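You operate a simulated robot arm through the tools that you are given. There is no shell and no other tool. Be economical: measure what you need, move in short steps, check, and stop when the job is done.

The job below is to be done with a simulated two-armed robot. You get a single attempt, and the scene is never put back.

JOB
Wipe up the spill on the free end of the island top with the cream cloth and put it back.

The check looks at the end state, three seconds after you hand in, the way a careful person would. Anything else that was tipped, shoved, dropped, spilled or broken makes it a failure. Flat cloth is picked up by pressing the open fingertips on it (5 to 10 N) and closing them slowly along it; thin cloth reads only 2 to 8 mm in the jaws.

ROBOT AND FRAMES
Two 7-joint arms with two-finger parallel grippers on one trunk, on a base that drives. Base frame: it is fixed to the floor where the robot stands at the start and does not move with it; the origin is under the middle of the robot, x ahead of it, y to its left, z up. Lengths are in m, angles in degrees, forces in N, time in s.
The left shoulder is at the start at [0.05, 0.187, 1.11], the right one opposite. Payload 3.43 kg a hand.
The tool frame of a hand sits at the grasp point between the pads (the TCP): z along the fingers, y along the line on which they close. The tips reach 0.03 m beyond it. Largest opening 0.094 m; finger width 0.028, thickness 0.01; the body of the gripper, 0.05 by 0.096 m, starts 0.055 m behind the TCP.
Orientation is that of the tool frame in the base frame, as a unit quaternion [x, y, z, w]. With the fingers straight down and closing along the base's y, the tool's x points along the base's -x, its y along +y and its z along -z.

CONTROLS
- The arms move only by the tool arm_command. It takes "left_commands", "right_commands" or both (then of equal length, played together; a hand with none holds still); each is a list of rows, each a list of 6 numbers: the shift along the base's x, y, z in units of 30 mm (1.0 is 30 mm), then the turn, a rotation vector about the base's x, y, z in units of 5 degrees (1.0 is 5 degrees). In form: [[dx, dy, dz, ax, ay, az], ...]. A call has 1 to 20 rows; each row shifts and turns the commanded pose from where the row before left it. "left_grip" and "right_grip" are, for a hand that has rows, the gripper command, from -1 (fully open) to 1 (shut), values between in proportion, set as the call begins (left out, the last holds). A call with a number of a shift or a turn outside -1 to 1 is refused whole. A row lasts 0.2 s, in which the tool goes at most 0.05 m and 8.6 degrees; a call with a longer step from one row to the next is refused whole, and so is a gripper value outside its range. Where a pose cannot be reached the arm comes as near as it can. A force on the tool above 40 N (or 10 N above the force at the start of the call, whichever is more), or a blocked arm, ends the call early, and 0.2 s more pass. The fingers move at their own pace (about 0.153 m/s each) and stop on an object; they squeeze with about 43 N. The grip force told is the motor's: it shows also when the fingers shut on nothing. Time passes only in rows, and 0.2 s behind the last, so rows that do not move let the fingers close. It gives the time, the measured TCP pose, the force on the tool (base axes), the opening and the grip force at its end, in the units of the frame above (readings bear some noise), with the torque about the TCP (base axes, N m) and any sound that the robot's microphone picked up.
- Cameras (640 x 400 px; columns grow to the right, rows downward): "scene" is now at [0.1501, 0.0084, 1.282]; the picture's right is [0.11, -0.99, 0.00], its down [-0.47, -0.05, -0.88] and it looks along [0.88, 0.09, -0.47] (base axes); focal length 287 px, centre (320, 200). "left" rides on the left gripper at [0.076, -0.014, -0.103] in its tool frame; the picture's right is [0.18, 0.98, 0.00], its down [-0.75, 0.14, -0.64] and it looks along [-0.63, 0.12, 0.77] (tool axes); focal length 243 px, centre (320, 200). "right" rides on the right gripper at [0.076, 0.014, -0.103] in its tool frame; the picture's right is [-0.18, 0.98, 0.00], its down [-0.75, -0.14, -0.64] and it looks along [-0.63, -0.12, 0.77] (tool axes); focal length 243 px, centre (320, 200). There is no depth. A picture from a camera that has moved, and an enlarged one, comes with that camera's place and axes in the base frame and with its lens.
- snapshot(camera): a new picture of that camera. It takes no simulated time.
- lift_body(by): slides the trunk up (or, below 0, down) by that many m; the arms and the scene camera ride with it, the base frame stays. It gives what a move gives, with no picture.
- drive_base(legs): drives the robot by 1 to 6 legs, each [ahead, left, turn to the left] in m, m and degrees, along the robot's own axes; the way and the turn of a leg run together, so that a leg with both is an arc; at most 1.5 m and 180 degrees a leg. The arms and the cameras ride along, it lands a little off, and it stops where it bumps. It gives what a move gives.
- turn_head(pan, tilt): turns the head with the scene camera to pan (to the left, within 80 degrees either way) and tilt (down, from -29 to 69), counted from straight ahead of the robot. It gives what a move gives.
- close_up(camera, box): a new picture of the part [left, top, right, bottom] of that camera's present view, enlarged. It takes no simulated time.
- job_done(): hands the job in; it is judged then, once.

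Work in short steps. Places have to be worked out from the pictures, the camera data and where the tool is seen: move nearer, look again, correct. Check each grasp and each placing, and mend what went wrong. You have 120 turns and 100 pictures in all, those below and enlarged ones among them. Open the grippers and draw the arms clear of the work before you hand the job in, unless the task says otherwise; then end with one line.

The tools are called after "Emit:" as name(argument=value, ...) on one line, values as JSON. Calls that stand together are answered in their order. arm_command: Moves the arms, as the interface text tells. Its arguments: {"type":"object","properties":{"left_commands":{"type":"array"},"left_grip":{"type":"number"},"right_commands":{"type":"array"},"right_grip":{"type":"number"}},"required":[]} The other tools are called the same way: lift_body (by) slides the trunk up or down; drive_base (legs) drives the base; turn_head (pan, tilt) turns the head that bears the scene camera; snapshot (camera) takes a picture; close_up (camera, box) takes an enlarged picture of a part of a camera's view; job_done () hands the job in.

At the start:

```text
time: 0.0
left_eef_pos: [0.4988, 0.2147, 1.1411]
left_orientation: [-0.001, 1.0, 0.0, 0.0]
left_ft_force: [-0.1, -0.5, 0.2]
left_wrist_torque: [0.01, -0.02, -0.01]
left_width: 0.094
left_grasp_force: 0.2
right_eef_pos: [0.3823, -0.1276, 1.1398]
right_orientation: [0.0, 1.0, 0.0, 0.0]
right_ft_force: [0.0, 0.3, -0.3]
right_wrist_torque: [0.02, 0.0, 0.0]
right_width: 0.0939
right_grasp_force: 0.1
trunk travel left (down, up): [-0.325, 0.107]
robot x, y, heading: [0.0035, 0.0013, 0.1]
head pan, tilt: [6.0, 28.3]
```

scene: 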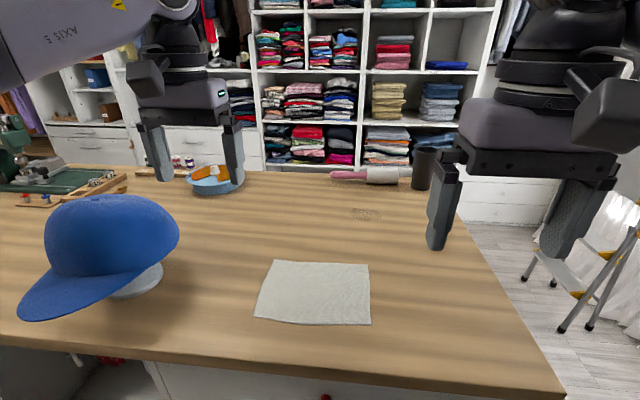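
right: 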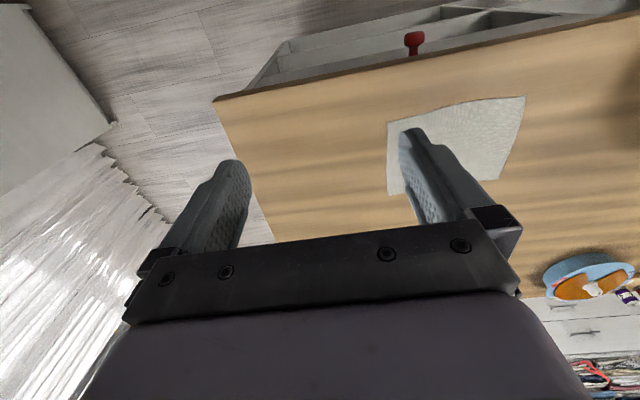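
left: 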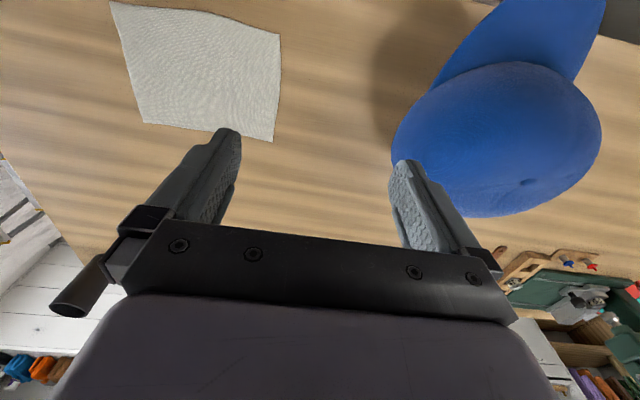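

The cloth looks to be around (0.59, 0.06), and a faint speckled patch, possibly the spill, is around (0.92, -0.05). I'll look closer at both.

Emit:
close_up(camera="scene", box=[240, 160, 480, 340])

Emit:
close_up(camera="scene", box=[320, 160, 440, 235])

Emit:
turn_head(pan=0, tilt=55)

Emit:
snapshot(camera="scene")

```text
2.22 times, centred on (360, 250) of scene
camera zoom: at [0.1501, 0.0084, 1.282], right [0.11, -0.99, 0.0], down [-0.47, -0.05, -0.88], along [0.88, 0.09, -0.47], focal length 638 px, centre (231, 89)
```

zoom: 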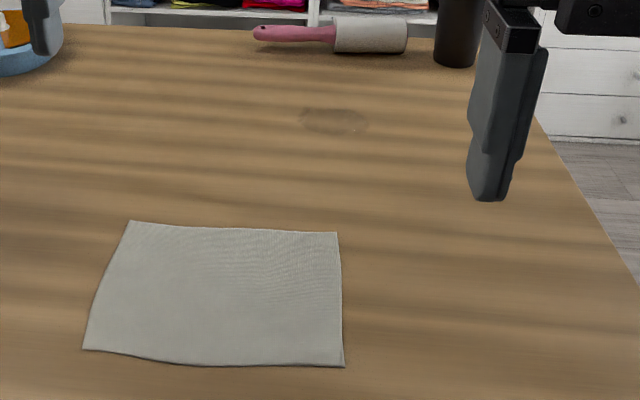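

```text
5.33 times, centred on (380, 198) of scene
camera zoom: at [0.1501, 0.0084, 1.282], right [0.11, -0.99, 0.0], down [-0.47, -0.05, -0.88], along [0.88, 0.09, -0.47], focal length 1531 px, centre (0, 213)
```

zoom: 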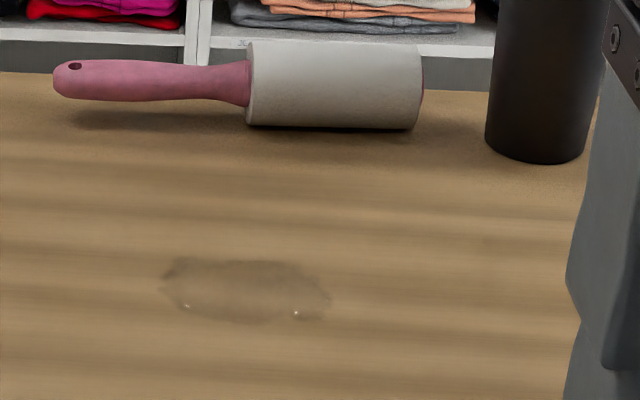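

```text
time: 0.9
left_eef_pos: [0.4983, 0.2136, 1.1417]
left_orientation: [0.0, 1.0, -0.001, 0.0]
left_ft_force: [0.2, -0.3, 0.3]
left_wrist_torque: [0.02, 0.01, 0.01]
left_width: 0.0937
left_grasp_force: 0.0
right_eef_pos: [0.3827, -0.1288, 1.1406]
right_orientation: [0.0, 1.0, 0.0, 0.0]
right_ft_force: [-0.2, -0.2, -0.1]
right_wrist_torque: [0.02, 0.01, 0.01]
right_width: 0.0941
right_grasp_force: 0.0
trunk travel left (down, up): [-0.325, 0.107]
robot x, y, heading: [0.0024, -0.0011, 0.2]
head pan, tilt: [0.0, 55.0]
```

```text
94 pictures are left
camera scene: at [0.1316, -0.0012, 1.2433], right [0.0, -1.0, 0.0], down [-0.82, 0.0, -0.57], along [0.57, 0.0, -0.82], focal length 287 px, centre (320, 200)
```

scene: 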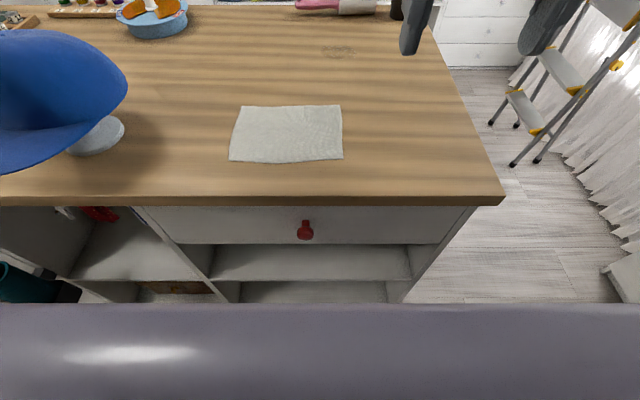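

The patch at about (0.91, -0.05), 0.10 x 0.07 m, is the spill. The cloth spans x 0.515..0.68 and y -0.05..0.18. The spill is beyond reach from here, so I need to know how close the base can get; I'll pitch the right hand back to look at it with its camera.

Emit:
arm_command(right_commands=[[0, 0, 0, 0, 1, 0], [0, 0, 0, 0, 1, 0], [0, 0, 0, 0, 1, 0], [0, 0, 0, 0, 1, 0], [0, 0, 0, 0, 1, 0], [0, 0, 0, 0, 1, 0], [0, 0, 0, 0, 1, 0], [0, 0, 0, 0, 1, 0], [0, 0, 0, 0, 1, 0], [0, 0, 0, 0, 1, 0], [0, 0, 0, 0, 1, 0], [0, 0, 0, 0, 1, 0]])

Emit:
snapshot(camera="right")

```text
time: 3.5
left_eef_pos: [0.4967, 0.2142, 1.1411]
left_orientation: [-0.001, 1.0, -0.002, 0.0]
left_ft_force: [-0.2, 0.4, -0.1]
left_wrist_torque: [-0.06, -0.01, -0.02]
left_width: 0.0941
left_grasp_force: 0.2
right_eef_pos: [0.3465, -0.1393, 1.0851]
right_orientation: [0.001, 0.866, 0.0, -0.5]
right_ft_force: [0.2, 0.5, 0.2]
right_wrist_torque: [-0.01, -0.01, 0.02]
right_width: 0.094
right_grasp_force: 0.0
right hand out of reach, approached as far as the arm can: row 9, 11
trunk travel left (down, up): [-0.325, 0.107]
robot x, y, heading: [0.0014, -0.0007, 0.2]
head pan, tilt: [0.0, 55.0]
```

```text
93 pictures are left
camera right: at [0.3982, -0.1263, 1.2021], right [0.09, 0.98, -0.16], down [0.93, -0.14, -0.33], along [-0.35, -0.12, -0.93], focal length 243 px, centre (320, 200)
```

right: 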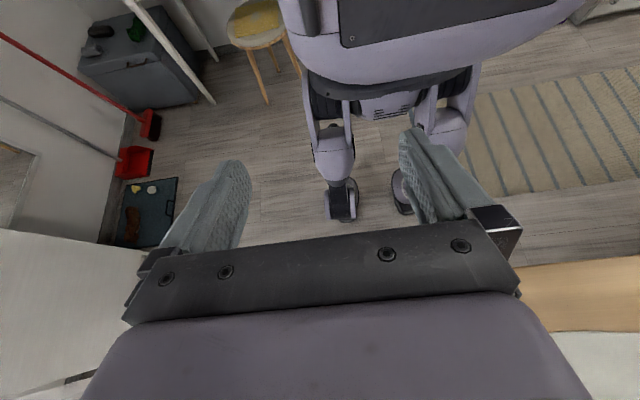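

The base front is at about x = 0.1 and there is free floor on the right. Working from the free end of the island (facing +y) should reach both cloth and spill, so I'll check the floor there.

Emit:
turn_head(pan=-60, tilt=35)

Emit:
snapshot(camera="scene")

```text
time: 4.8
left_eef_pos: [0.4979, 0.2151, 1.1424]
left_orientation: [-0.001, 1.0, 0.0, 0.001]
left_ft_force: [-0.4, 0.1, 0.0]
left_wrist_torque: [-0.02, 0.0, -0.01]
left_width: 0.0941
left_grasp_force: 0.1
right_eef_pos: [0.3472, -0.1416, 1.0839]
right_orientation: [0.002, 0.867, 0.001, -0.499]
right_ft_force: [-0.5, -0.3, -0.7]
right_wrist_torque: [0.01, 0.01, 0.0]
right_width: 0.0942
right_grasp_force: 0.1
trunk travel left (down, up): [-0.325, 0.107]
robot x, y, heading: [0.0002, 0.0035, 0.2]
head pan, tilt: [-60.0, 35.0]
```

```text
92 pictures are left
camera scene: at [0.1036, -0.0774, 1.2715], right [-0.87, -0.5, 0.0], down [-0.29, 0.5, -0.82], along [0.41, -0.71, -0.57], focal length 287 px, centre (320, 200)
```

scene: 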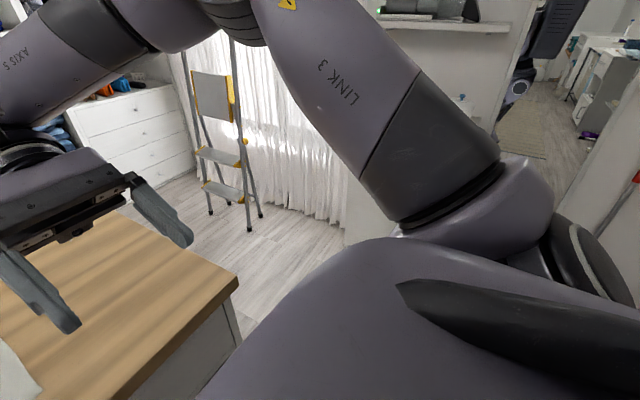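

There's a clear ~1 m corridor between the island end and the wall (y ≈ -1.35). I'll put the right hand upright again and draw in the left hand before driving.

Emit:
arm_command(right_commands=[[0, 0, 0.5, 0, -1, 0], [0, 0, 0.5, 0, -1, 0], [0, 0, 0.5, 0, -1, 0], [0, 0, 0.3, 0, -1, 0], [0, 0, 0.2, 0, -1, 0], [0, 0, 0, 0, -1, 0], [0, 0, 0, 0, -1, 0], [0, 0, 0, 0, -1, 0], [0, 0, 0, 0, -1, 0], [0, 0, 0, 0, -1, 0], [0, 0, 0, 0, -1, 0], [0, 0, 0, 0, -1, 0]], left_commands=[[-0.5, 0, 0, 0, 0, 0], [-0.5, 0, 0, 0, 0, 0], [-0.5, 0, 0, 0, 0, 0], [-0.5, 0, 0, 0, 0, 0], [-0.5, 0, 0, 0, 0, 0], [-0.5, 0, 0, 0, 0, 0], [-0.5, 0, 0, 0, 0, 0], [-0.5, 0, 0, 0, 0, 0], [0, 0, 0, 0, 0, 0], [0, 0, 0, 0, 0, 0], [0, 0, 0, 0, 0, 0], [0, 0, 0, 0, 0, 0]])

Emit:
drive_base(legs=[[-0.3, 0, 0], [0, -0.75, 0], [0, 0, 90]])

Emit:
turn_head(pan=-40, tilt=40)

Emit:
snapshot(camera="scene")

```text
time: 7.4
left_eef_pos: [0.3784, 0.215, 1.1412]
left_orientation: [-0.001, 1.0, 0.0, 0.0]
left_ft_force: [-0.1, 0.6, 0.2]
left_wrist_torque: [-0.04, -0.04, -0.01]
left_width: 0.0937
left_grasp_force: 0.0
right_eef_pos: [0.3495, -0.1405, 1.1456]
right_orientation: [0.001, 1.0, -0.001, 0.001]
right_ft_force: [-0.2, 0.2, 0.9]
right_wrist_torque: [0.0, -0.01, 0.02]
right_width: 0.0939
right_grasp_force: 0.0
trunk travel left (down, up): [-0.325, 0.107]
robot x, y, heading: [-0.0014, 0.0013, -0.2]
head pan, tilt: [-60.0, 35.0]
```

```text
time: 17.1
left_eef_pos: [-0.536, -0.38, 1.1415]
left_orientation: [0.712, -0.702, -0.001, -0.001]
left_ft_force: [1.2, -0.5, 1.0]
left_wrist_torque: [0.0, -0.05, 0.04]
left_width: 0.094
left_grasp_force: 0.0
right_eef_pos: [-0.1786, -0.4051, 1.145]
right_orientation: [0.712, -0.702, 0.0, 0.001]
right_ft_force: [0.2, 1.4, -0.2]
right_wrist_torque: [-0.03, 0.04, -0.01]
right_width: 0.0942
right_grasp_force: 0.1
trunk travel left (down, up): [-0.325, 0.107]
robot x, y, heading: [-0.3182, -0.7575, 90.8]
head pan, tilt: [-60.0, 35.0]
```

```text
time: 17.9
left_eef_pos: [-0.5361, -0.3792, 1.1414]
left_orientation: [0.713, -0.702, 0.0, 0.0]
left_ft_force: [0.1, -0.1, 0.5]
left_wrist_torque: [-0.03, 0.0, 0.06]
left_width: 0.0942
left_grasp_force: 0.0
right_eef_pos: [-0.1787, -0.4051, 1.1437]
right_orientation: [0.712, -0.702, 0.0, -0.001]
right_ft_force: [-0.2, 0.3, 0.2]
right_wrist_torque: [-0.01, 0.03, -0.01]
right_width: 0.0939
right_grasp_force: 0.1
trunk travel left (down, up): [-0.325, 0.107]
robot x, y, heading: [-0.3183, -0.7521, 90.8]
head pan, tilt: [-40.0, 40.0]
```

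```text
91 pictures are left
camera scene: at [-0.2619, -0.6324, 1.264], right [0.77, -0.63, 0.0], down [-0.41, -0.5, -0.77], along [0.48, 0.59, -0.64], focal length 287 px, centre (320, 200)
```

scene: 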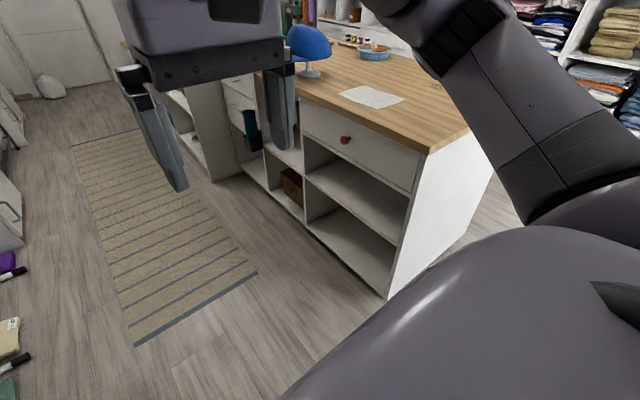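

The way along the island's end is clear. I'll slide right to x ≈ 0.6, facing the end of the island, then look.

Emit:
drive_base(legs=[[0.03, 0, -0.8], [0, -0.5, 0], [0, -0.42, 0]])

Emit:
turn_head(pan=0, tilt=45)

Emit:
snapshot(camera="scene")

```text
time: 23.5
left_eef_pos: [0.3902, -0.346, 1.1413]
left_orientation: [0.709, -0.705, 0.001, 0.0]
left_ft_force: [0.5, -0.1, 0.5]
left_wrist_torque: [0.02, 0.03, 0.07]
left_width: 0.094
left_grasp_force: 0.1
right_eef_pos: [0.745, -0.3761, 1.1443]
right_orientation: [0.708, -0.706, 0.0, 0.0]
right_ft_force: [0.7, 0.0, -1.3]
right_wrist_torque: [0.02, 0.02, -0.01]
right_width: 0.0943
right_grasp_force: 0.1
trunk travel left (down, up): [-0.325, 0.107]
robot x, y, heading: [0.6072, -0.7264, 90.5]
head pan, tilt: [-40.0, 40.0]
```

```text
time: 24.6
left_eef_pos: [0.39, -0.3463, 1.1411]
left_orientation: [0.708, -0.706, 0.0, 0.0]
left_ft_force: [-0.5, -0.3, 0.4]
left_wrist_torque: [-0.01, -0.01, -0.01]
left_width: 0.0938
left_grasp_force: 0.1
right_eef_pos: [0.7457, -0.3747, 1.1453]
right_orientation: [0.708, -0.706, 0.0, 0.0]
right_ft_force: [0.0, -1.5, 0.1]
right_wrist_torque: [0.05, 0.03, 0.03]
right_width: 0.094
right_grasp_force: 0.0
trunk travel left (down, up): [-0.325, 0.107]
robot x, y, heading: [0.6097, -0.7247, 90.1]
head pan, tilt: [0.0, 45.0]
```

```text
90 pictures are left
camera scene: at [0.6061, -0.5855, 1.2567], right [1.0, 0.0, 0.0], down [0.0, -0.71, -0.71], along [0.0, 0.71, -0.71], focal length 287 px, centre (320, 200)
```

scene: 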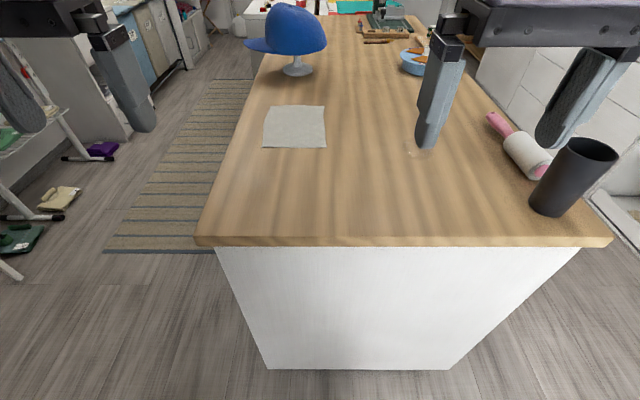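

All the items are visible: in this view the cloth spans about x 0.47..0.62, y 0.03..0.25, with the spill near (0.85, 0.02). I'll move 0.2 m closer and look again.

Emit:
drive_base(legs=[[0.2, 0, 0]])

Emit:
turn_head(pan=0, tilt=50)

Emit:
snapshot(camera="scene")

Emit:
snapshot(camera="right")

```text
time: 26.0
left_eef_pos: [0.3918, -0.226, 1.1407]
left_orientation: [0.708, -0.706, 0.001, 0.001]
left_ft_force: [-0.2, 0.6, 0.0]
left_wrist_torque: [-0.03, -0.01, 0.0]
left_width: 0.0941
left_grasp_force: 0.0
right_eef_pos: [0.7462, -0.2561, 1.1438]
right_orientation: [0.707, -0.707, 0.001, 0.002]
right_ft_force: [-0.3, -0.8, 0.5]
right_wrist_torque: [-0.02, 0.0, -0.01]
right_width: 0.0938
right_grasp_force: 0.1
trunk travel left (down, up): [-0.325, 0.107]
robot x, y, heading: [0.6028, -0.6076, 90.0]
head pan, tilt: [0.0, 45.0]
stopped in leg 1: the robot was blocked; the commanded pose is now the measured one
```

```text
time: 26.6
left_eef_pos: [0.3889, -0.2256, 1.141]
left_orientation: [0.709, -0.706, 0.002, 0.001]
left_ft_force: [0.6, 0.7, 0.2]
left_wrist_torque: [-0.03, -0.04, 0.02]
left_width: 0.0939
left_grasp_force: 0.0
right_eef_pos: [0.7472, -0.2556, 1.1437]
right_orientation: [0.707, -0.707, 0.001, 0.001]
right_ft_force: [0.3, -0.5, -0.8]
right_wrist_torque: [-0.02, -0.02, 0.02]
right_width: 0.0942
right_grasp_force: 0.0
trunk travel left (down, up): [-0.325, 0.107]
robot x, y, heading: [0.6031, -0.6025, 90.1]
head pan, tilt: [0.0, 50.0]
```

```text
89 pictures are left
camera scene: at [0.606, -0.471, 1.2498], right [1.0, 0.0, 0.0], down [0.0, -0.77, -0.64], along [0.0, 0.64, -0.77], focal length 287 px, centre (320, 200)
```

scene: 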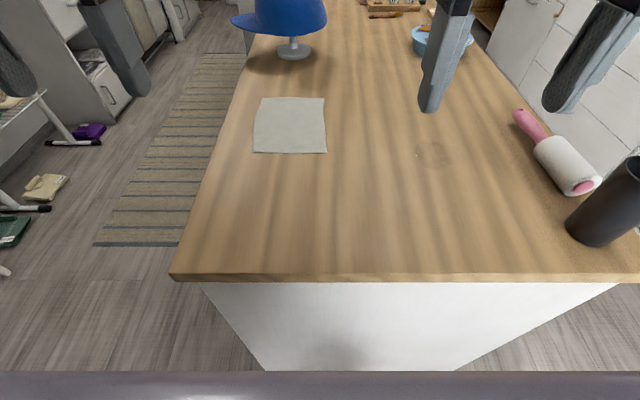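

```text
88 pictures are left
camera right: at [0.7323, -0.3322, 1.2469], right [-0.98, 0.18, 0.0], down [0.14, 0.76, 0.64], along [0.12, 0.63, -0.77], focal length 243 px, centre (320, 200)
```

right: 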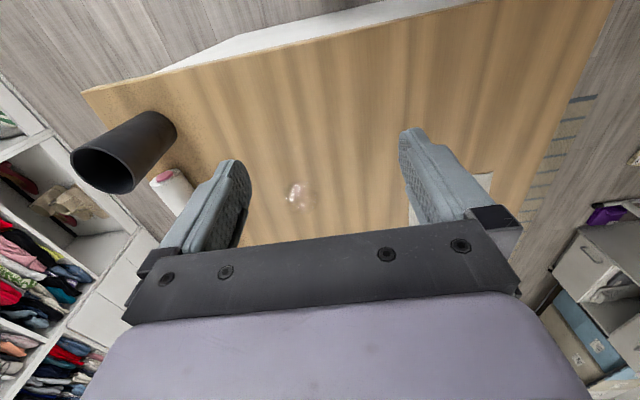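

The base touched the island body and stopped; nothing moved. Now the cloth's near edge is at y ≈ 0.01 (x 0.46..0.62) and the spill's centre is ≈ (0.853, 0.014). I'll back off 1 cm and slide left so the right shoulder lines up with the cloth.

Emit:
drive_base(legs=[[-0.012, 0, 0], [0, 0.17, 0]])

Emit:
snapshot(camera="scene")

```text
time: 28.4
left_eef_pos: [0.2219, -0.2375, 1.1402]
left_orientation: [0.707, -0.707, 0.0, 0.0]
left_ft_force: [-0.4, 0.2, -0.5]
left_wrist_torque: [0.02, 0.03, 0.03]
left_width: 0.0939
left_grasp_force: 0.0
right_eef_pos: [0.5766, -0.268, 1.1434]
right_orientation: [-0.705, 0.709, -0.001, -0.001]
right_ft_force: [0.4, -0.5, -0.7]
right_wrist_torque: [-0.01, -0.01, 0.0]
right_width: 0.094
right_grasp_force: 0.0
trunk travel left (down, up): [-0.325, 0.107]
robot x, y, heading: [0.4342, -0.6153, 89.6]
head pan, tilt: [0.0, 50.0]
```

```text
87 pictures are left
camera scene: at [0.4363, -0.4825, 1.2498], right [1.0, 0.0, 0.0], down [0.0, -0.77, -0.64], along [0.0, 0.64, -0.77], focal length 287 px, centre (320, 200)
```

scene: 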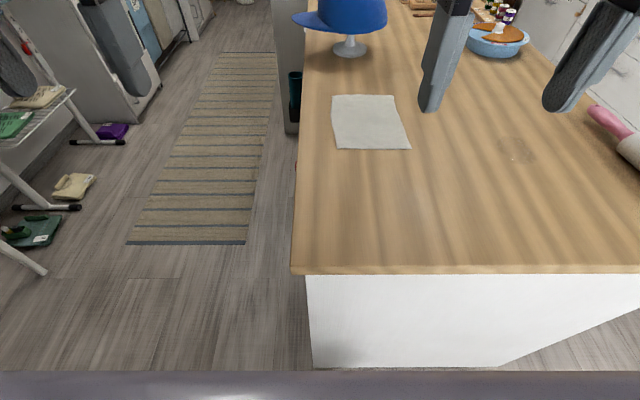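

Refined: cloth x 0.47..0.64, y 0.013..0.235; spill around (0.865, 0.012). I'll bring the right hand over the cloth's near part at z ≈ 0.95, tilted 20° forward.

Emit:
arm_command(right_commands=[[-0.06, 0.86, -0.53, 0.333, 0, 0], [-0.06, 0.86, -0.53, 0.333, 0, 0], [-0.06, 0.86, -0.53, 0.333, 0, 0], [-0.06, 0.86, -0.53, 0.333, 0, 0], [-0.06, 0.86, -0.53, 0.333, 0, 0], [-0.06, 0.86, -0.53, 0.333, 0, 0], [-0.06, 0.86, -0.53, 0.333, 0, 0], [-0.06, 0.86, -0.53, 0.333, 0, 0], [-0.06, 0.86, -0.53, 0.333, 0, 0], [-0.06, 0.86, -0.53, 0.333, 0, 0], [-0.06, 0.86, -0.53, 0.333, 0, 0], [-0.06, 0.86, -0.53, 0.333, 0, 0]], right_grip=-0.2)

Emit:
snapshot(camera="scene")

Emit:
snapshot(camera="right")

```text
time: 31.0
left_eef_pos: [0.2221, -0.2366, 1.1398]
left_orientation: [-0.706, 0.708, -0.001, -0.001]
left_ft_force: [-0.4, 1.1, 0.6]
left_wrist_torque: [-0.03, 0.0, 0.0]
left_width: 0.0939
left_grasp_force: 0.1
right_eef_pos: [0.5575, 0.0437, 0.9513]
right_orientation: [-0.695, 0.698, 0.122, 0.122]
right_ft_force: [-0.2, 1.5, -0.8]
right_wrist_torque: [0.02, 0.0, 0.0]
right_width: 0.0563
right_grasp_force: 0.0
trunk travel left (down, up): [-0.325, 0.107]
robot x, y, heading: [0.435, -0.6215, 89.7]
head pan, tilt: [0.0, 50.0]
```

```text
86 pictures are left
camera scene: at [0.4367, -0.4823, 1.2498], right [1.0, 0.0, 0.0], down [0.0, -0.77, -0.64], along [0.0, 0.64, -0.77], focal length 287 px, centre (320, 200)
```

scene: 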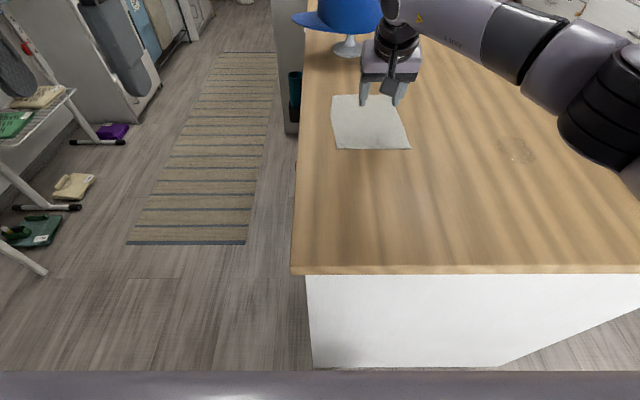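

```text
85 pictures are left
camera right: at [0.543, -0.0636, 1.0225], right [-0.98, 0.18, 0.06], down [0.14, 0.49, 0.86], along [0.12, 0.85, -0.51], focal length 243 px, centre (320, 200)
```

right: 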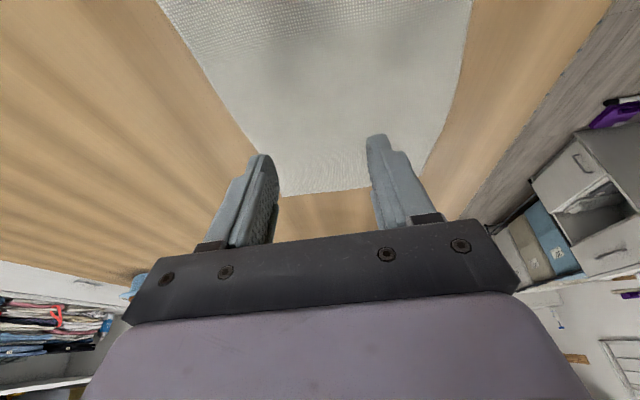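

The hand reaches fine, centred across the cloth with the tips over its near part. Lowering to just above it.

Emit:
arm_command(right_commands=[[0, 0, -0.6, 0, 0, 0], [0, 0, -0.6, 0, 0, 0], [0, 0, -0.6, 0, 0, 0], [0, 0, -0.5, 0, 0, 0], [0, 0, -0.3, 0, 0, 0], [0, 0, 0, 0, 0, 0]])

Emit:
close_up(camera="scene", box=[300, 60, 460, 160])

```text
time: 31.9
left_eef_pos: [0.2227, -0.2372, 1.1411]
left_orientation: [-0.706, 0.708, -0.002, -0.001]
left_ft_force: [0.0, -0.1, 0.3]
left_wrist_torque: [-0.03, 0.04, 0.01]
left_width: 0.0938
left_grasp_force: 0.2
right_eef_pos: [0.5564, 0.0461, 0.9137]
right_orientation: [-0.692, 0.697, 0.133, 0.13]
right_ft_force: [0.5, -2.9, 18.5]
right_wrist_torque: [-0.14, -0.47, -0.09]
right_width: 0.0563
right_grasp_force: 0.0
trunk travel left (down, up): [-0.325, 0.107]
robot x, y, heading: [0.4379, -0.6165, 89.6]
head pan, tilt: [0.0, 50.0]
stopped in row 4 (right hand): the force on the tool passed its limit (the readings are from after the stop); the commanded pose is now the measured one
```

```text
4.00 times, centred on (380, 110) of scene
camera zoom: at [0.4367, -0.4832, 1.2501], right [1.0, 0.0, 0.0], down [0.0, -0.77, -0.64], along [0.0, 0.64, -0.77], focal length 1148 px, centre (80, 560)
```

zoom: 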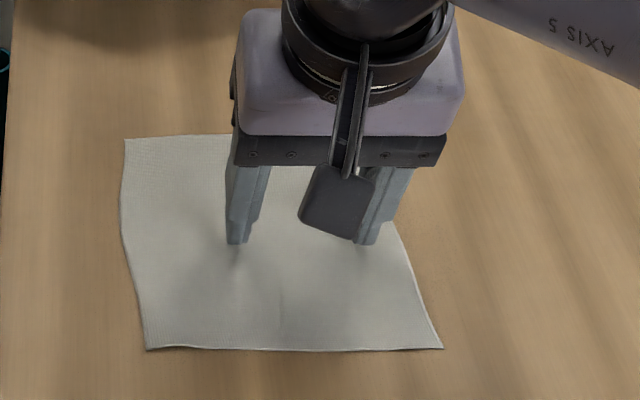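

Contact came already at tip height ≈ 0.885, so the top is really at z ≈ 0.883. Rescaled, the cloth spans y -0.05..0.145, x 0.47..0.614, and the spill is near (0.82, -0.05). The hand is at mid-cloth, so I'll lift 2.5 cm, go vertical and move back to about 3 cm inside the near edge.

Emit:
arm_command(right_commands=[[0, 0, 0.5, 0, 0, 0], [-0.1, 0, 0.4, -0.8, 0, 0], [-0.1, -0.45, 0, -0.8, 0, 0], [-0.1, -0.45, 0, -0.8, 0, 0], [-0.1, -0.45, 0, -0.8, 0, 0], [0, -0.45, 0, -0.8, 0, 0], [0, -0.45, 0, 0, 0, 0], [0, 0, 0, 0, 0, 0]])

Emit:
close_up(camera="scene", box=[300, 60, 460, 160])

Emit:
snapshot(camera="right")

```text
time: 33.7
left_eef_pos: [0.2222, -0.237, 1.1406]
left_orientation: [-0.706, 0.708, 0.0, 0.0]
left_ft_force: [0.3, -0.4, 0.0]
left_wrist_torque: [-0.01, 0.01, 0.01]
left_width: 0.0938
left_grasp_force: 0.0
right_eef_pos: [0.5465, -0.0211, 0.9364]
right_orientation: [-0.704, 0.71, 0.006, 0.006]
right_ft_force: [-0.1, -0.2, -0.5]
right_wrist_torque: [0.02, -0.01, 0.0]
right_width: 0.0565
right_grasp_force: 0.2
trunk travel left (down, up): [-0.325, 0.107]
robot x, y, heading: [0.4344, -0.6172, 89.7]
head pan, tilt: [0.0, 50.0]
```

```text
4.00 times, centred on (380, 110) of scene
camera zoom: at [0.437, -0.4826, 1.2498], right [1.0, 0.0, 0.0], down [0.0, -0.77, -0.64], along [0.0, 0.64, -0.77], focal length 1148 px, centre (80, 560)
```

zoom: 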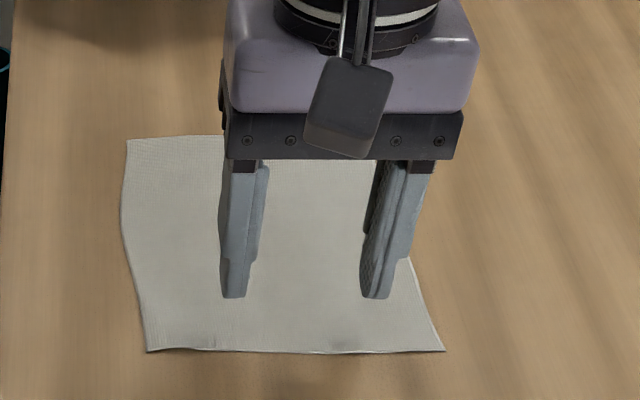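

```text
82 pictures are left
camera right: at [0.5319, -0.1, 1.037], right [-0.98, 0.19, 0.01], down [0.15, 0.74, 0.65], along [0.12, 0.64, -0.76], focal length 243 px, centre (320, 200)
```

right: 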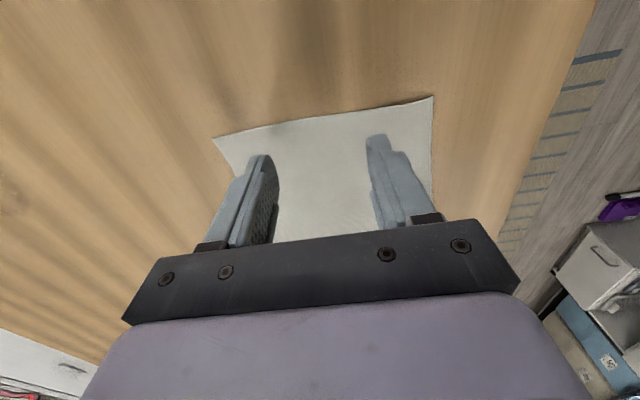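

The tips hang ~2 cm over the cloth, about 3 cm inside its near edge. Descending in small steps to a light press.

Emit:
arm_command(right_commands=[[0, 0, -0.3, 0, 0, 0], [0, 0, -0.2, 0, 0, 0], [0, 0, -0.1, 0, 0, 0], [0, 0, 0, 0, 0, 0]])

```text
time: 34.7
left_eef_pos: [0.2235, -0.2364, 1.1402]
left_orientation: [-0.707, 0.708, -0.001, -0.002]
left_ft_force: [0.3, 0.5, 0.2]
left_wrist_torque: [-0.02, 0.03, -0.01]
left_width: 0.0939
left_grasp_force: 0.0
right_eef_pos: [0.5461, -0.0235, 0.9172]
right_orientation: [-0.704, 0.71, 0.006, 0.005]
right_ft_force: [0.4, 0.1, -0.9]
right_wrist_torque: [0.04, 0.02, -0.01]
right_width: 0.0563
right_grasp_force: 0.0
trunk travel left (down, up): [-0.325, 0.107]
robot x, y, heading: [0.4348, -0.6158, 89.5]
head pan, tilt: [0.0, 50.0]
```

No contact yet at 0.917; a few more millimetres.

Emit:
arm_command(right_commands=[[0, 0, -0.08, 0, 0, 0], [0, 0, -0.06, 0, 0, 0], [0, 0, -0.03, 0, 0, 0], [0, 0, 0, 0, 0, 0]])

```text
time: 35.7
left_eef_pos: [0.2218, -0.2372, 1.1403]
left_orientation: [-0.706, 0.708, -0.001, -0.002]
left_ft_force: [-0.9, -0.3, 0.8]
left_wrist_torque: [0.0, -0.02, 0.0]
left_width: 0.094
left_grasp_force: 0.0
right_eef_pos: [0.5457, -0.023, 0.9127]
right_orientation: [-0.704, 0.71, 0.006, 0.005]
right_ft_force: [-0.4, 0.3, 0.0]
right_wrist_torque: [-0.01, -0.01, -0.01]
right_width: 0.0565
right_grasp_force: 0.1
trunk travel left (down, up): [-0.325, 0.107]
robot x, y, heading: [0.4368, -0.6173, 89.7]
head pan, tilt: [0.0, 50.0]
```

Emit:
arm_command(right_commands=[[0, 0, -0.05, 0, 0, 0], [0, 0, -0.05, 0, 0, 0], [0, 0, 0, 0, 0, 0]])

```text
time: 36.5
left_eef_pos: [0.2225, -0.2375, 1.1405]
left_orientation: [-0.707, 0.707, -0.002, -0.001]
left_ft_force: [-0.1, 0.5, -0.3]
left_wrist_torque: [0.01, 0.0, -0.01]
left_width: 0.0942
left_grasp_force: 0.0
right_eef_pos: [0.5448, -0.0233, 0.9112]
right_orientation: [-0.704, 0.71, 0.007, 0.006]
right_ft_force: [0.5, -0.9, 8.3]
right_wrist_torque: [-0.12, -0.23, 0.01]
right_width: 0.0568
right_grasp_force: 0.2
trunk travel left (down, up): [-0.325, 0.107]
robot x, y, heading: [0.4337, -0.6155, 89.6]
head pan, tilt: [0.0, 50.0]
```

8.3 N press: right in the window. Closing gradually.

Emit:
arm_command(right_commands=[[0, 0, 0, 0, 0, 0]], right_grip=0.1)

Emit:
arm_command(right_commands=[[0, 0, 0, 0, 0, 0]], right_grip=0.35)

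Emit:
arm_command(right_commands=[[0, 0, 0, 0, 0, 0]], right_grip=0.6)

Emit:
arm_command(right_commands=[[0, 0, 0, 0, 0, 0], [0, 0, 0, 0, 0, 0]], right_grip=0.85)

Emit:
arm_command(right_commands=[[0, 0, 0, 0, 0, 0], [0, 0, 0, 0, 0, 0], [0, 0, 0, 0, 0, 0]], right_grip=1)

Emit:
snapshot(camera="right")

```text
time: 36.9
left_eef_pos: [0.2227, -0.2381, 1.1419]
left_orientation: [-0.706, 0.708, -0.001, -0.001]
left_ft_force: [0.2, 0.5, 0.8]
left_wrist_torque: [0.01, -0.02, -0.03]
left_width: 0.0941
left_grasp_force: 0.0
right_eef_pos: [0.5446, -0.0224, 0.9115]
right_orientation: [-0.705, 0.709, 0.008, 0.006]
right_ft_force: [-1.4, 0.7, 10.0]
right_wrist_torque: [-0.1, -0.15, 0.02]
right_width: 0.0416
right_grasp_force: 0.1
trunk travel left (down, up): [-0.325, 0.107]
robot x, y, heading: [0.4337, -0.6162, 89.5]
head pan, tilt: [0.0, 50.0]
```

```text
time: 37.3
left_eef_pos: [0.2224, -0.238, 1.1407]
left_orientation: [-0.706, 0.708, -0.001, -0.001]
left_ft_force: [0.6, -0.5, -0.3]
left_wrist_torque: [0.01, 0.0, 0.04]
left_width: 0.094
left_grasp_force: 0.1
right_eef_pos: [0.5457, -0.0227, 0.9106]
right_orientation: [-0.705, 0.709, 0.008, 0.006]
right_ft_force: [-0.3, 1.1, 13.0]
right_wrist_torque: [-0.07, -0.11, -0.01]
right_width: 0.0296
right_grasp_force: 0.1
trunk travel left (down, up): [-0.325, 0.107]
robot x, y, heading: [0.4371, -0.6162, 89.6]
head pan, tilt: [0.0, 50.0]
```

```text
time: 37.7
left_eef_pos: [0.223, -0.2381, 1.1411]
left_orientation: [-0.706, 0.708, -0.001, 0.0]
left_ft_force: [0.5, 0.1, 0.0]
left_wrist_torque: [-0.02, -0.03, 0.01]
left_width: 0.094
left_grasp_force: 0.1
right_eef_pos: [0.5457, -0.0218, 0.9103]
right_orientation: [-0.704, 0.71, 0.007, 0.006]
right_ft_force: [-0.9, 1.6, 14.8]
right_wrist_torque: [-0.15, -0.03, 0.02]
right_width: 0.0174
right_grasp_force: 0.1
trunk travel left (down, up): [-0.325, 0.107]
robot x, y, heading: [0.4328, -0.6201, 90.0]
head pan, tilt: [0.0, 50.0]
```

```text
time: 38.3
left_eef_pos: [0.2226, -0.239, 1.1401]
left_orientation: [-0.707, 0.708, 0.0, -0.001]
left_ft_force: [-0.3, 1.0, 1.2]
left_wrist_torque: [-0.02, -0.02, 0.01]
left_width: 0.0939
left_grasp_force: 0.1
right_eef_pos: [0.5449, -0.0237, 0.911]
right_orientation: [-0.705, 0.71, 0.007, 0.007]
right_ft_force: [0.6, 0.6, 16.0]
right_wrist_torque: [-0.15, -0.06, 0.03]
right_width: 0.0069
right_grasp_force: 0.4
trunk travel left (down, up): [-0.325, 0.107]
robot x, y, heading: [0.4374, -0.6172, 89.6]
head pan, tilt: [0.0, 50.0]
```

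```text
time: 39.1
left_eef_pos: [0.222, -0.2379, 1.141]
left_orientation: [-0.706, 0.708, 0.0, -0.001]
left_ft_force: [0.3, -0.2, -0.8]
left_wrist_torque: [0.02, 0.04, -0.01]
left_width: 0.0939
left_grasp_force: 0.1
right_eef_pos: [0.5452, -0.0237, 0.911]
right_orientation: [-0.704, 0.71, 0.007, 0.006]
right_ft_force: [2.3, 0.3, 16.2]
right_wrist_torque: [-0.15, -0.12, 0.02]
right_width: 0.0024
right_grasp_force: 37.0
trunk travel left (down, up): [-0.325, 0.107]
robot x, y, heading: [0.4384, -0.6138, 89.7]
head pan, tilt: [0.0, 50.0]
```

```text
81 pictures are left
camera right: at [0.5315, -0.1014, 1.0129], right [-0.98, 0.19, 0.01], down [0.15, 0.74, 0.66], along [0.12, 0.64, -0.76], focal length 243 px, centre (320, 200)
```

right: 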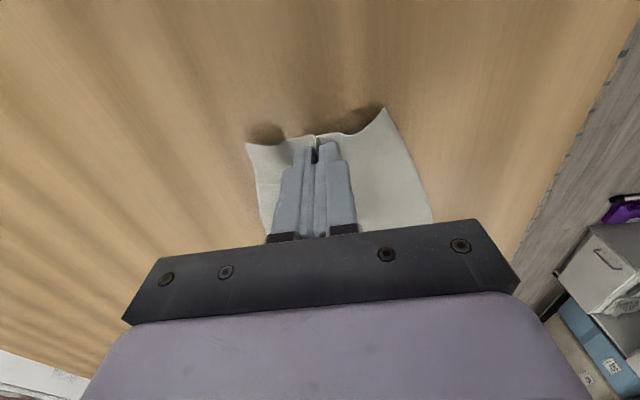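

The cloth is pinched (2.4 mm, 37 N). Lifting straight up 0.19 m and checking.

Emit:
arm_command(right_commands=[[0, 0, 0.5, 0, 0, 0], [0, 0, 0.7, 0, 0, 0], [0, 0, 0.8, 0, 0, 0], [0, 0, 0.8, 0, 0, 0], [0, 0, 0.8, 0, 0, 0], [0, 0, 0.8, 0, 0, 0], [0, 0, 0.8, 0, 0, 0], [0, 0, 0.8, 0, 0, 0], [0, 0, 0.5, 0, 0, 0]])

Emit:
snapshot(camera="scene")

```text
time: 41.1
left_eef_pos: [0.223, -0.2386, 1.1405]
left_orientation: [-0.707, 0.708, -0.001, 0.0]
left_ft_force: [0.1, -0.1, -1.0]
left_wrist_torque: [-0.01, -0.01, 0.01]
left_width: 0.0942
left_grasp_force: 0.0
right_eef_pos: [0.5449, -0.0267, 1.1054]
right_orientation: [-0.705, 0.709, 0.007, 0.006]
right_ft_force: [0.9, 0.9, 0.1]
right_wrist_torque: [-0.03, 0.01, -0.02]
right_width: 0.0024
right_grasp_force: 36.8
trunk travel left (down, up): [-0.325, 0.107]
robot x, y, heading: [0.4365, -0.6186, 89.8]
head pan, tilt: [0.0, 50.0]
```

```text
80 pictures are left
camera scene: at [0.4363, -0.4829, 1.2498], right [1.0, 0.0, 0.0], down [0.0, -0.77, -0.64], along [0.0, 0.64, -0.77], focal length 287 px, centre (320, 200)
```

scene: 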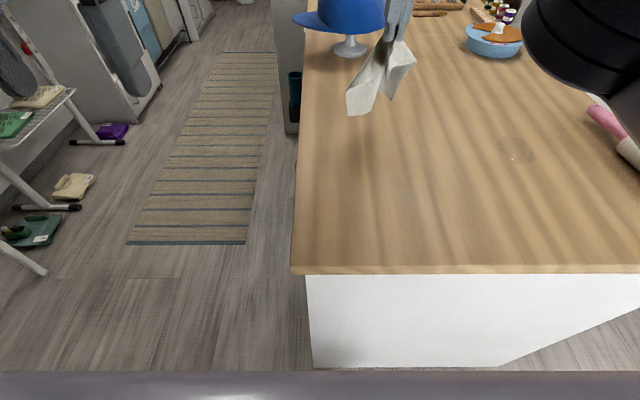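

The cloth hangs from the gripper, clear of the top. I'll slide the base 0.2 m right so the spill (≈ x 0.78..0.86, y -0.09..-0.01) is in front of the right shoulder.

Emit:
drive_base(legs=[[0, -0.2, 0]])

Emit:
snapshot(camera="scene")

```text
time: 42.7
left_eef_pos: [0.4212, -0.2386, 1.1403]
left_orientation: [-0.706, 0.708, -0.002, -0.001]
left_ft_force: [0.6, 0.0, 0.1]
left_wrist_torque: [0.02, 0.0, 0.02]
left_width: 0.0941
left_grasp_force: 0.0
right_eef_pos: [0.745, -0.0263, 1.1057]
right_orientation: [-0.704, 0.71, 0.008, 0.004]
right_ft_force: [0.5, 0.7, -0.4]
right_wrist_torque: [0.0, 0.01, 0.01]
right_width: 0.0023
right_grasp_force: 37.6
trunk travel left (down, up): [-0.325, 0.107]
robot x, y, heading: [0.6358, -0.614, 89.8]
head pan, tilt: [0.0, 50.0]
```

```text
79 pictures are left
camera scene: at [0.6352, -0.4835, 1.2498], right [1.0, -0.01, 0.0], down [0.0, -0.77, -0.64], along [0.0, 0.64, -0.77], focal length 287 px, centre (320, 200)
```

scene: 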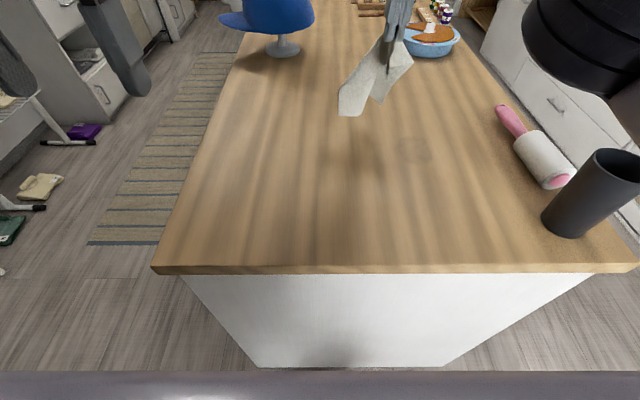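

Moving over the far side of the spill, then lowering while drawing slightly toward me so the cloth lays out ahead of the fingers.

Emit:
arm_command(right_commands=[[0.83, 0.7, 0, 0, 0, 0], [0.83, 0.7, 0, 0, 0, 0], [0.83, 0.7, 0, 0, 0, 0], [0, 0, -0.7, 0, 0, 0], [0, 0, -0.8, 0, 0, 0], [0, -0.1, -0.8, 0, 0, 0], [0, -0.15, -0.8, 0, 0, 0], [0, -0.2, -0.8, 0, 0, 0], [0, -0.2, -0.8, 0, 0, 0], [0, -0.2, -0.7, 0, 0, 0], [0, -0.2, -0.5, 0, 0, 0], [0, 0, 0, 0, 0, 0]])

Emit:
snapshot(camera="scene")

```text
time: 45.3
left_eef_pos: [0.4209, -0.2375, 1.141]
left_orientation: [-0.707, 0.708, -0.001, -0.003]
left_ft_force: [0.4, -0.7, -0.4]
left_wrist_torque: [0.01, 0.0, 0.01]
left_width: 0.094
left_grasp_force: 0.0
right_eef_pos: [0.8183, -0.0385, 0.9212]
right_orientation: [-0.705, 0.709, 0.007, 0.005]
right_ft_force: [-0.3, 0.6, -0.6]
right_wrist_torque: [-0.02, 0.0, -0.01]
right_width: 0.0023
right_grasp_force: 37.1
right hand out of reach, approached as far as the arm can: row 1, 2, 3
trunk travel left (down, up): [-0.325, 0.107]
robot x, y, heading: [0.6339, -0.6186, 89.9]
head pan, tilt: [0.0, 50.0]
```

```text
78 pictures are left
camera scene: at [0.6346, -0.4835, 1.2498], right [1.0, 0.0, 0.0], down [0.0, -0.77, -0.64], along [0.0, 0.64, -0.77], focal length 287 px, centre (320, 200)
```

scene: 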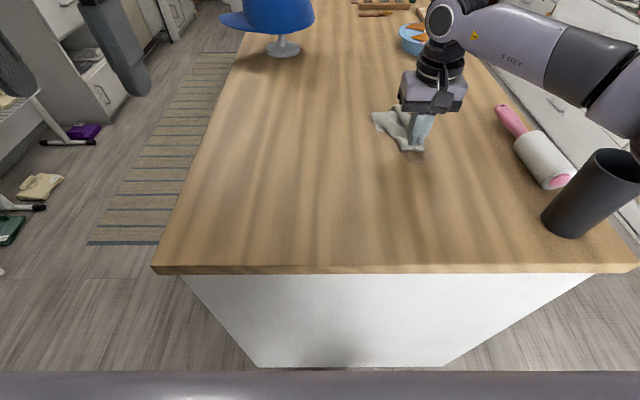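

The cloth is on the spill. Pressing down lightly.

Emit:
arm_command(right_commands=[[0, 0, -0.2, 0, 0, 0], [0, 0, -0.15, 0, 0, 0], [0, 0, 0, 0, 0, 0]])

```text
time: 46.1
left_eef_pos: [0.4213, -0.2376, 1.1415]
left_orientation: [-0.706, 0.708, -0.001, -0.001]
left_ft_force: [-0.3, -0.4, 0.2]
left_wrist_torque: [-0.03, 0.0, -0.01]
left_width: 0.0941
left_grasp_force: 0.0
right_eef_pos: [0.82, -0.0398, 0.9119]
right_orientation: [-0.705, 0.71, 0.008, 0.005]
right_ft_force: [-1.3, -1.9, 2.8]
right_wrist_torque: [0.0, -0.03, 0.0]
right_width: 0.0025
right_grasp_force: 37.3
trunk travel left (down, up): [-0.325, 0.107]
robot x, y, heading: [0.6308, -0.6169, 89.7]
head pan, tilt: [0.0, 50.0]
```

Contact. I'll press a bit more and stroke toward me and back along y.

Emit:
arm_command(right_commands=[[0, 0, -0.08, 0, 0, 0], [0, -0.6, 0, 0, 0, 0], [0, -0.6, 0, 0, 0, 0], [0, -0.6, 0, 0, 0, 0], [0, -0.6, 0, 0, 0, 0], [0, 0.6, 0, 0, 0, 0], [0, 0.6, 0, 0, 0, 0], [0, 0.6, 0, 0, 0, 0], [0, 0.6, 0, 0, 0, 0], [0, 0.6, 0, 0, 0, 0], [0, 0.6, 0, 0, 0, 0], [0, 0.4, 0, 0, 0, 0], [0, 0, 0, 0, 0, 0]])

Emit:
snapshot(camera="scene")

Emit:
close_up(camera="scene", box=[350, 80, 510, 180])

```text
time: 48.9
left_eef_pos: [0.4209, -0.2378, 1.1408]
left_orientation: [-0.707, 0.708, 0.0, 0.0]
left_ft_force: [0.5, 0.0, 0.2]
left_wrist_torque: [0.02, 0.01, 0.0]
left_width: 0.0939
left_grasp_force: 0.1
right_eef_pos: [0.817, 0.0065, 0.9116]
right_orientation: [-0.705, 0.709, 0.007, 0.007]
right_ft_force: [-0.3, -0.9, 3.3]
right_wrist_torque: [-0.07, 0.01, 0.0]
right_width: 0.0026
right_grasp_force: 37.2
trunk travel left (down, up): [-0.325, 0.107]
robot x, y, heading: [0.6319, -0.6179, 89.5]
head pan, tilt: [0.0, 50.0]
```

```text
77 pictures are left
camera scene: at [0.6345, -0.484, 1.2499], right [1.0, 0.0, 0.0], down [0.0, -0.77, -0.64], along [0.0, 0.64, -0.77], focal length 287 px, centre (320, 200)
```

scene: 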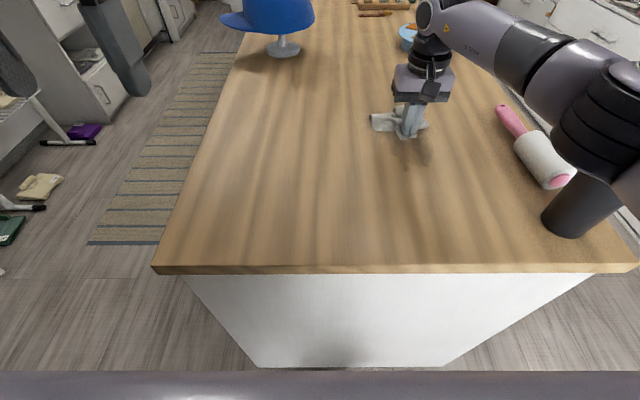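

```text
4.00 times, centred on (430, 130) of scene
camera zoom: at [0.6345, -0.484, 1.2499], right [1.0, 0.0, 0.0], down [0.0, -0.77, -0.64], along [0.0, 0.64, -0.77], focal length 1148 px, centre (-120, 480)
```

zoom: 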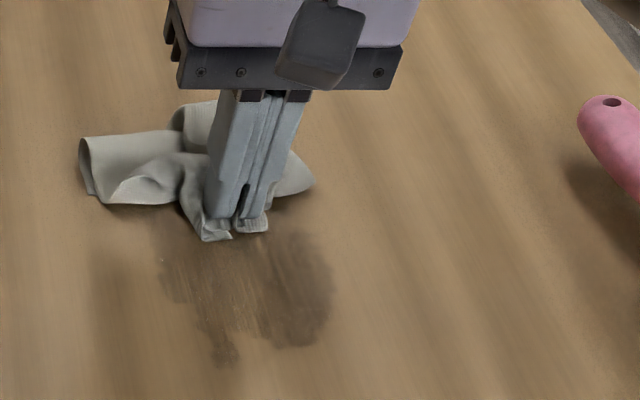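

The stroke cleared a strip in the middle; the stain spans about x 0.766..0.855, y -0.11..-0.01. Wiping strips on the left side, then the right.

Emit:
arm_command(right_commands=[[-0.6, 0, 0, 0, 0, 0], [-0.6, 0, -0.06, 0, 0, 0], [0, -0.85, 0, 0, 0, 0], [0, -0.85, 0, 0, 0, 0], [0, -0.85, 0, 0, 0, 0], [0, -0.85, 0, 0, 0, 0], [0, -0.85, 0, 0, 0, 0], [0.7, 0, 0, 0, 0, 0], [0, 0.85, 0, 0, 0, 0], [0, 0.85, 0, 0, 0, 0], [0, 0.85, 0, 0, 0, 0], [0, 0.85, 0, 0, 0, 0], [0, 0.85, 0, 0, 0, 0]])

Emit:
arm_command(right_commands=[[0.6, 0, 0, 0, 0, 0], [0.6, 0, 0, 0, 0, 0], [0, -0.85, 0, 0, 0, 0], [0, -0.85, 0, 0, 0, 0], [0, -0.85, 0, 0, 0, 0], [0, -0.85, 0, 0, 0, 0], [0, -0.85, 0, 0, 0, 0], [0.7, 0, 0, 0, 0, 0], [0, 0.85, 0, 0, 0, 0], [0, 0.85, 0, 0, 0, 0], [0, 0.85, 0, 0, 0, 0], [0, 0.85, 0, 0, 0, 0], [0, 0.85, 0, 0, 0, 0]])

Emit:
close_up(camera="scene", box=[350, 80, 510, 180])

```text
time: 51.7
left_eef_pos: [0.4186, -0.2389, 1.1408]
left_orientation: [-0.706, 0.708, -0.002, 0.0]
left_ft_force: [-0.1, -0.6, -1.2]
left_wrist_torque: [-0.01, -0.03, -0.03]
left_width: 0.0938
left_grasp_force: 0.1
right_eef_pos: [0.7994, 0.0062, 0.9117]
right_orientation: [-0.706, 0.708, 0.007, 0.008]
right_ft_force: [-2.3, -5.5, 13.8]
right_wrist_torque: [-0.24, -0.01, -0.05]
right_width: 0.0024
right_grasp_force: 37.7
trunk travel left (down, up): [-0.325, 0.107]
robot x, y, heading: [0.631, -0.6136, 89.8]
head pan, tilt: [0.0, 50.0]
```

```text
time: 54.5
left_eef_pos: [0.4202, -0.2383, 1.1407]
left_orientation: [-0.707, 0.707, -0.001, 0.001]
left_ft_force: [0.4, 0.1, -0.5]
left_wrist_torque: [-0.03, -0.02, -0.01]
left_width: 0.094
left_grasp_force: 0.0
right_eef_pos: [0.8582, 0.006, 0.912]
right_orientation: [-0.706, 0.709, 0.006, 0.007]
right_ft_force: [-1.5, -6.4, 16.8]
right_wrist_torque: [-0.26, 0.04, 0.0]
right_width: 0.0027
right_grasp_force: 36.7
trunk travel left (down, up): [-0.325, 0.107]
robot x, y, heading: [0.6287, -0.6183, 89.5]
head pan, tilt: [0.0, 50.0]
```

```text
4.00 times, centred on (430, 130) of scene
camera zoom: at [0.6336, -0.4857, 1.25], right [1.0, 0.0, 0.0], down [0.0, -0.76, -0.64], along [0.0, 0.64, -0.76], focal length 1148 px, centre (-120, 480)
```

zoom: 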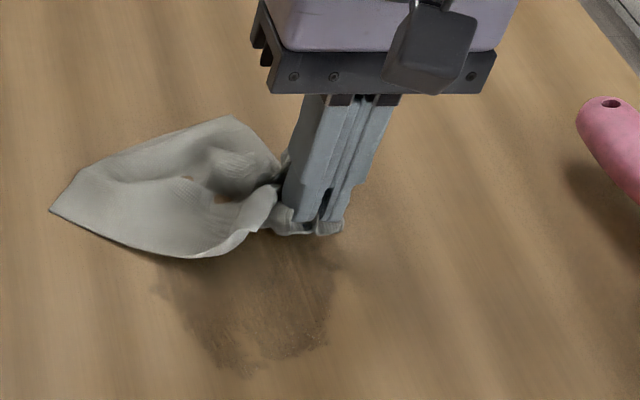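

There's still some darkening (part of it shadow). I'll look at it larger.

Emit:
close_up(camera="scene", box=[375, 125, 455, 180])

```text
7.27 times, centred on (415, 152) of scene
camera zoom: at [0.6336, -0.4857, 1.25], right [1.0, 0.0, 0.0], down [0.0, -0.76, -0.64], along [0.0, 0.64, -0.76], focal length 2087 px, centre (-371, 546)
```

zoom: 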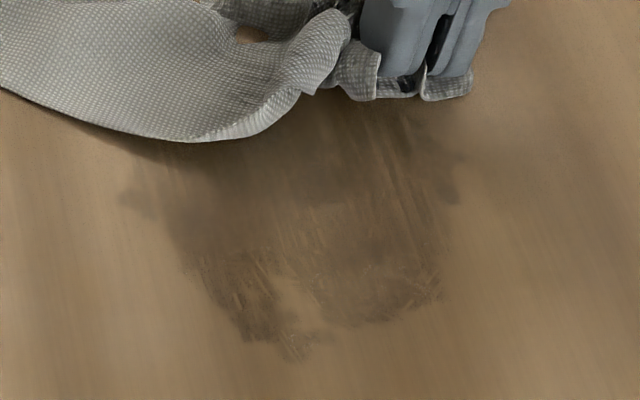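

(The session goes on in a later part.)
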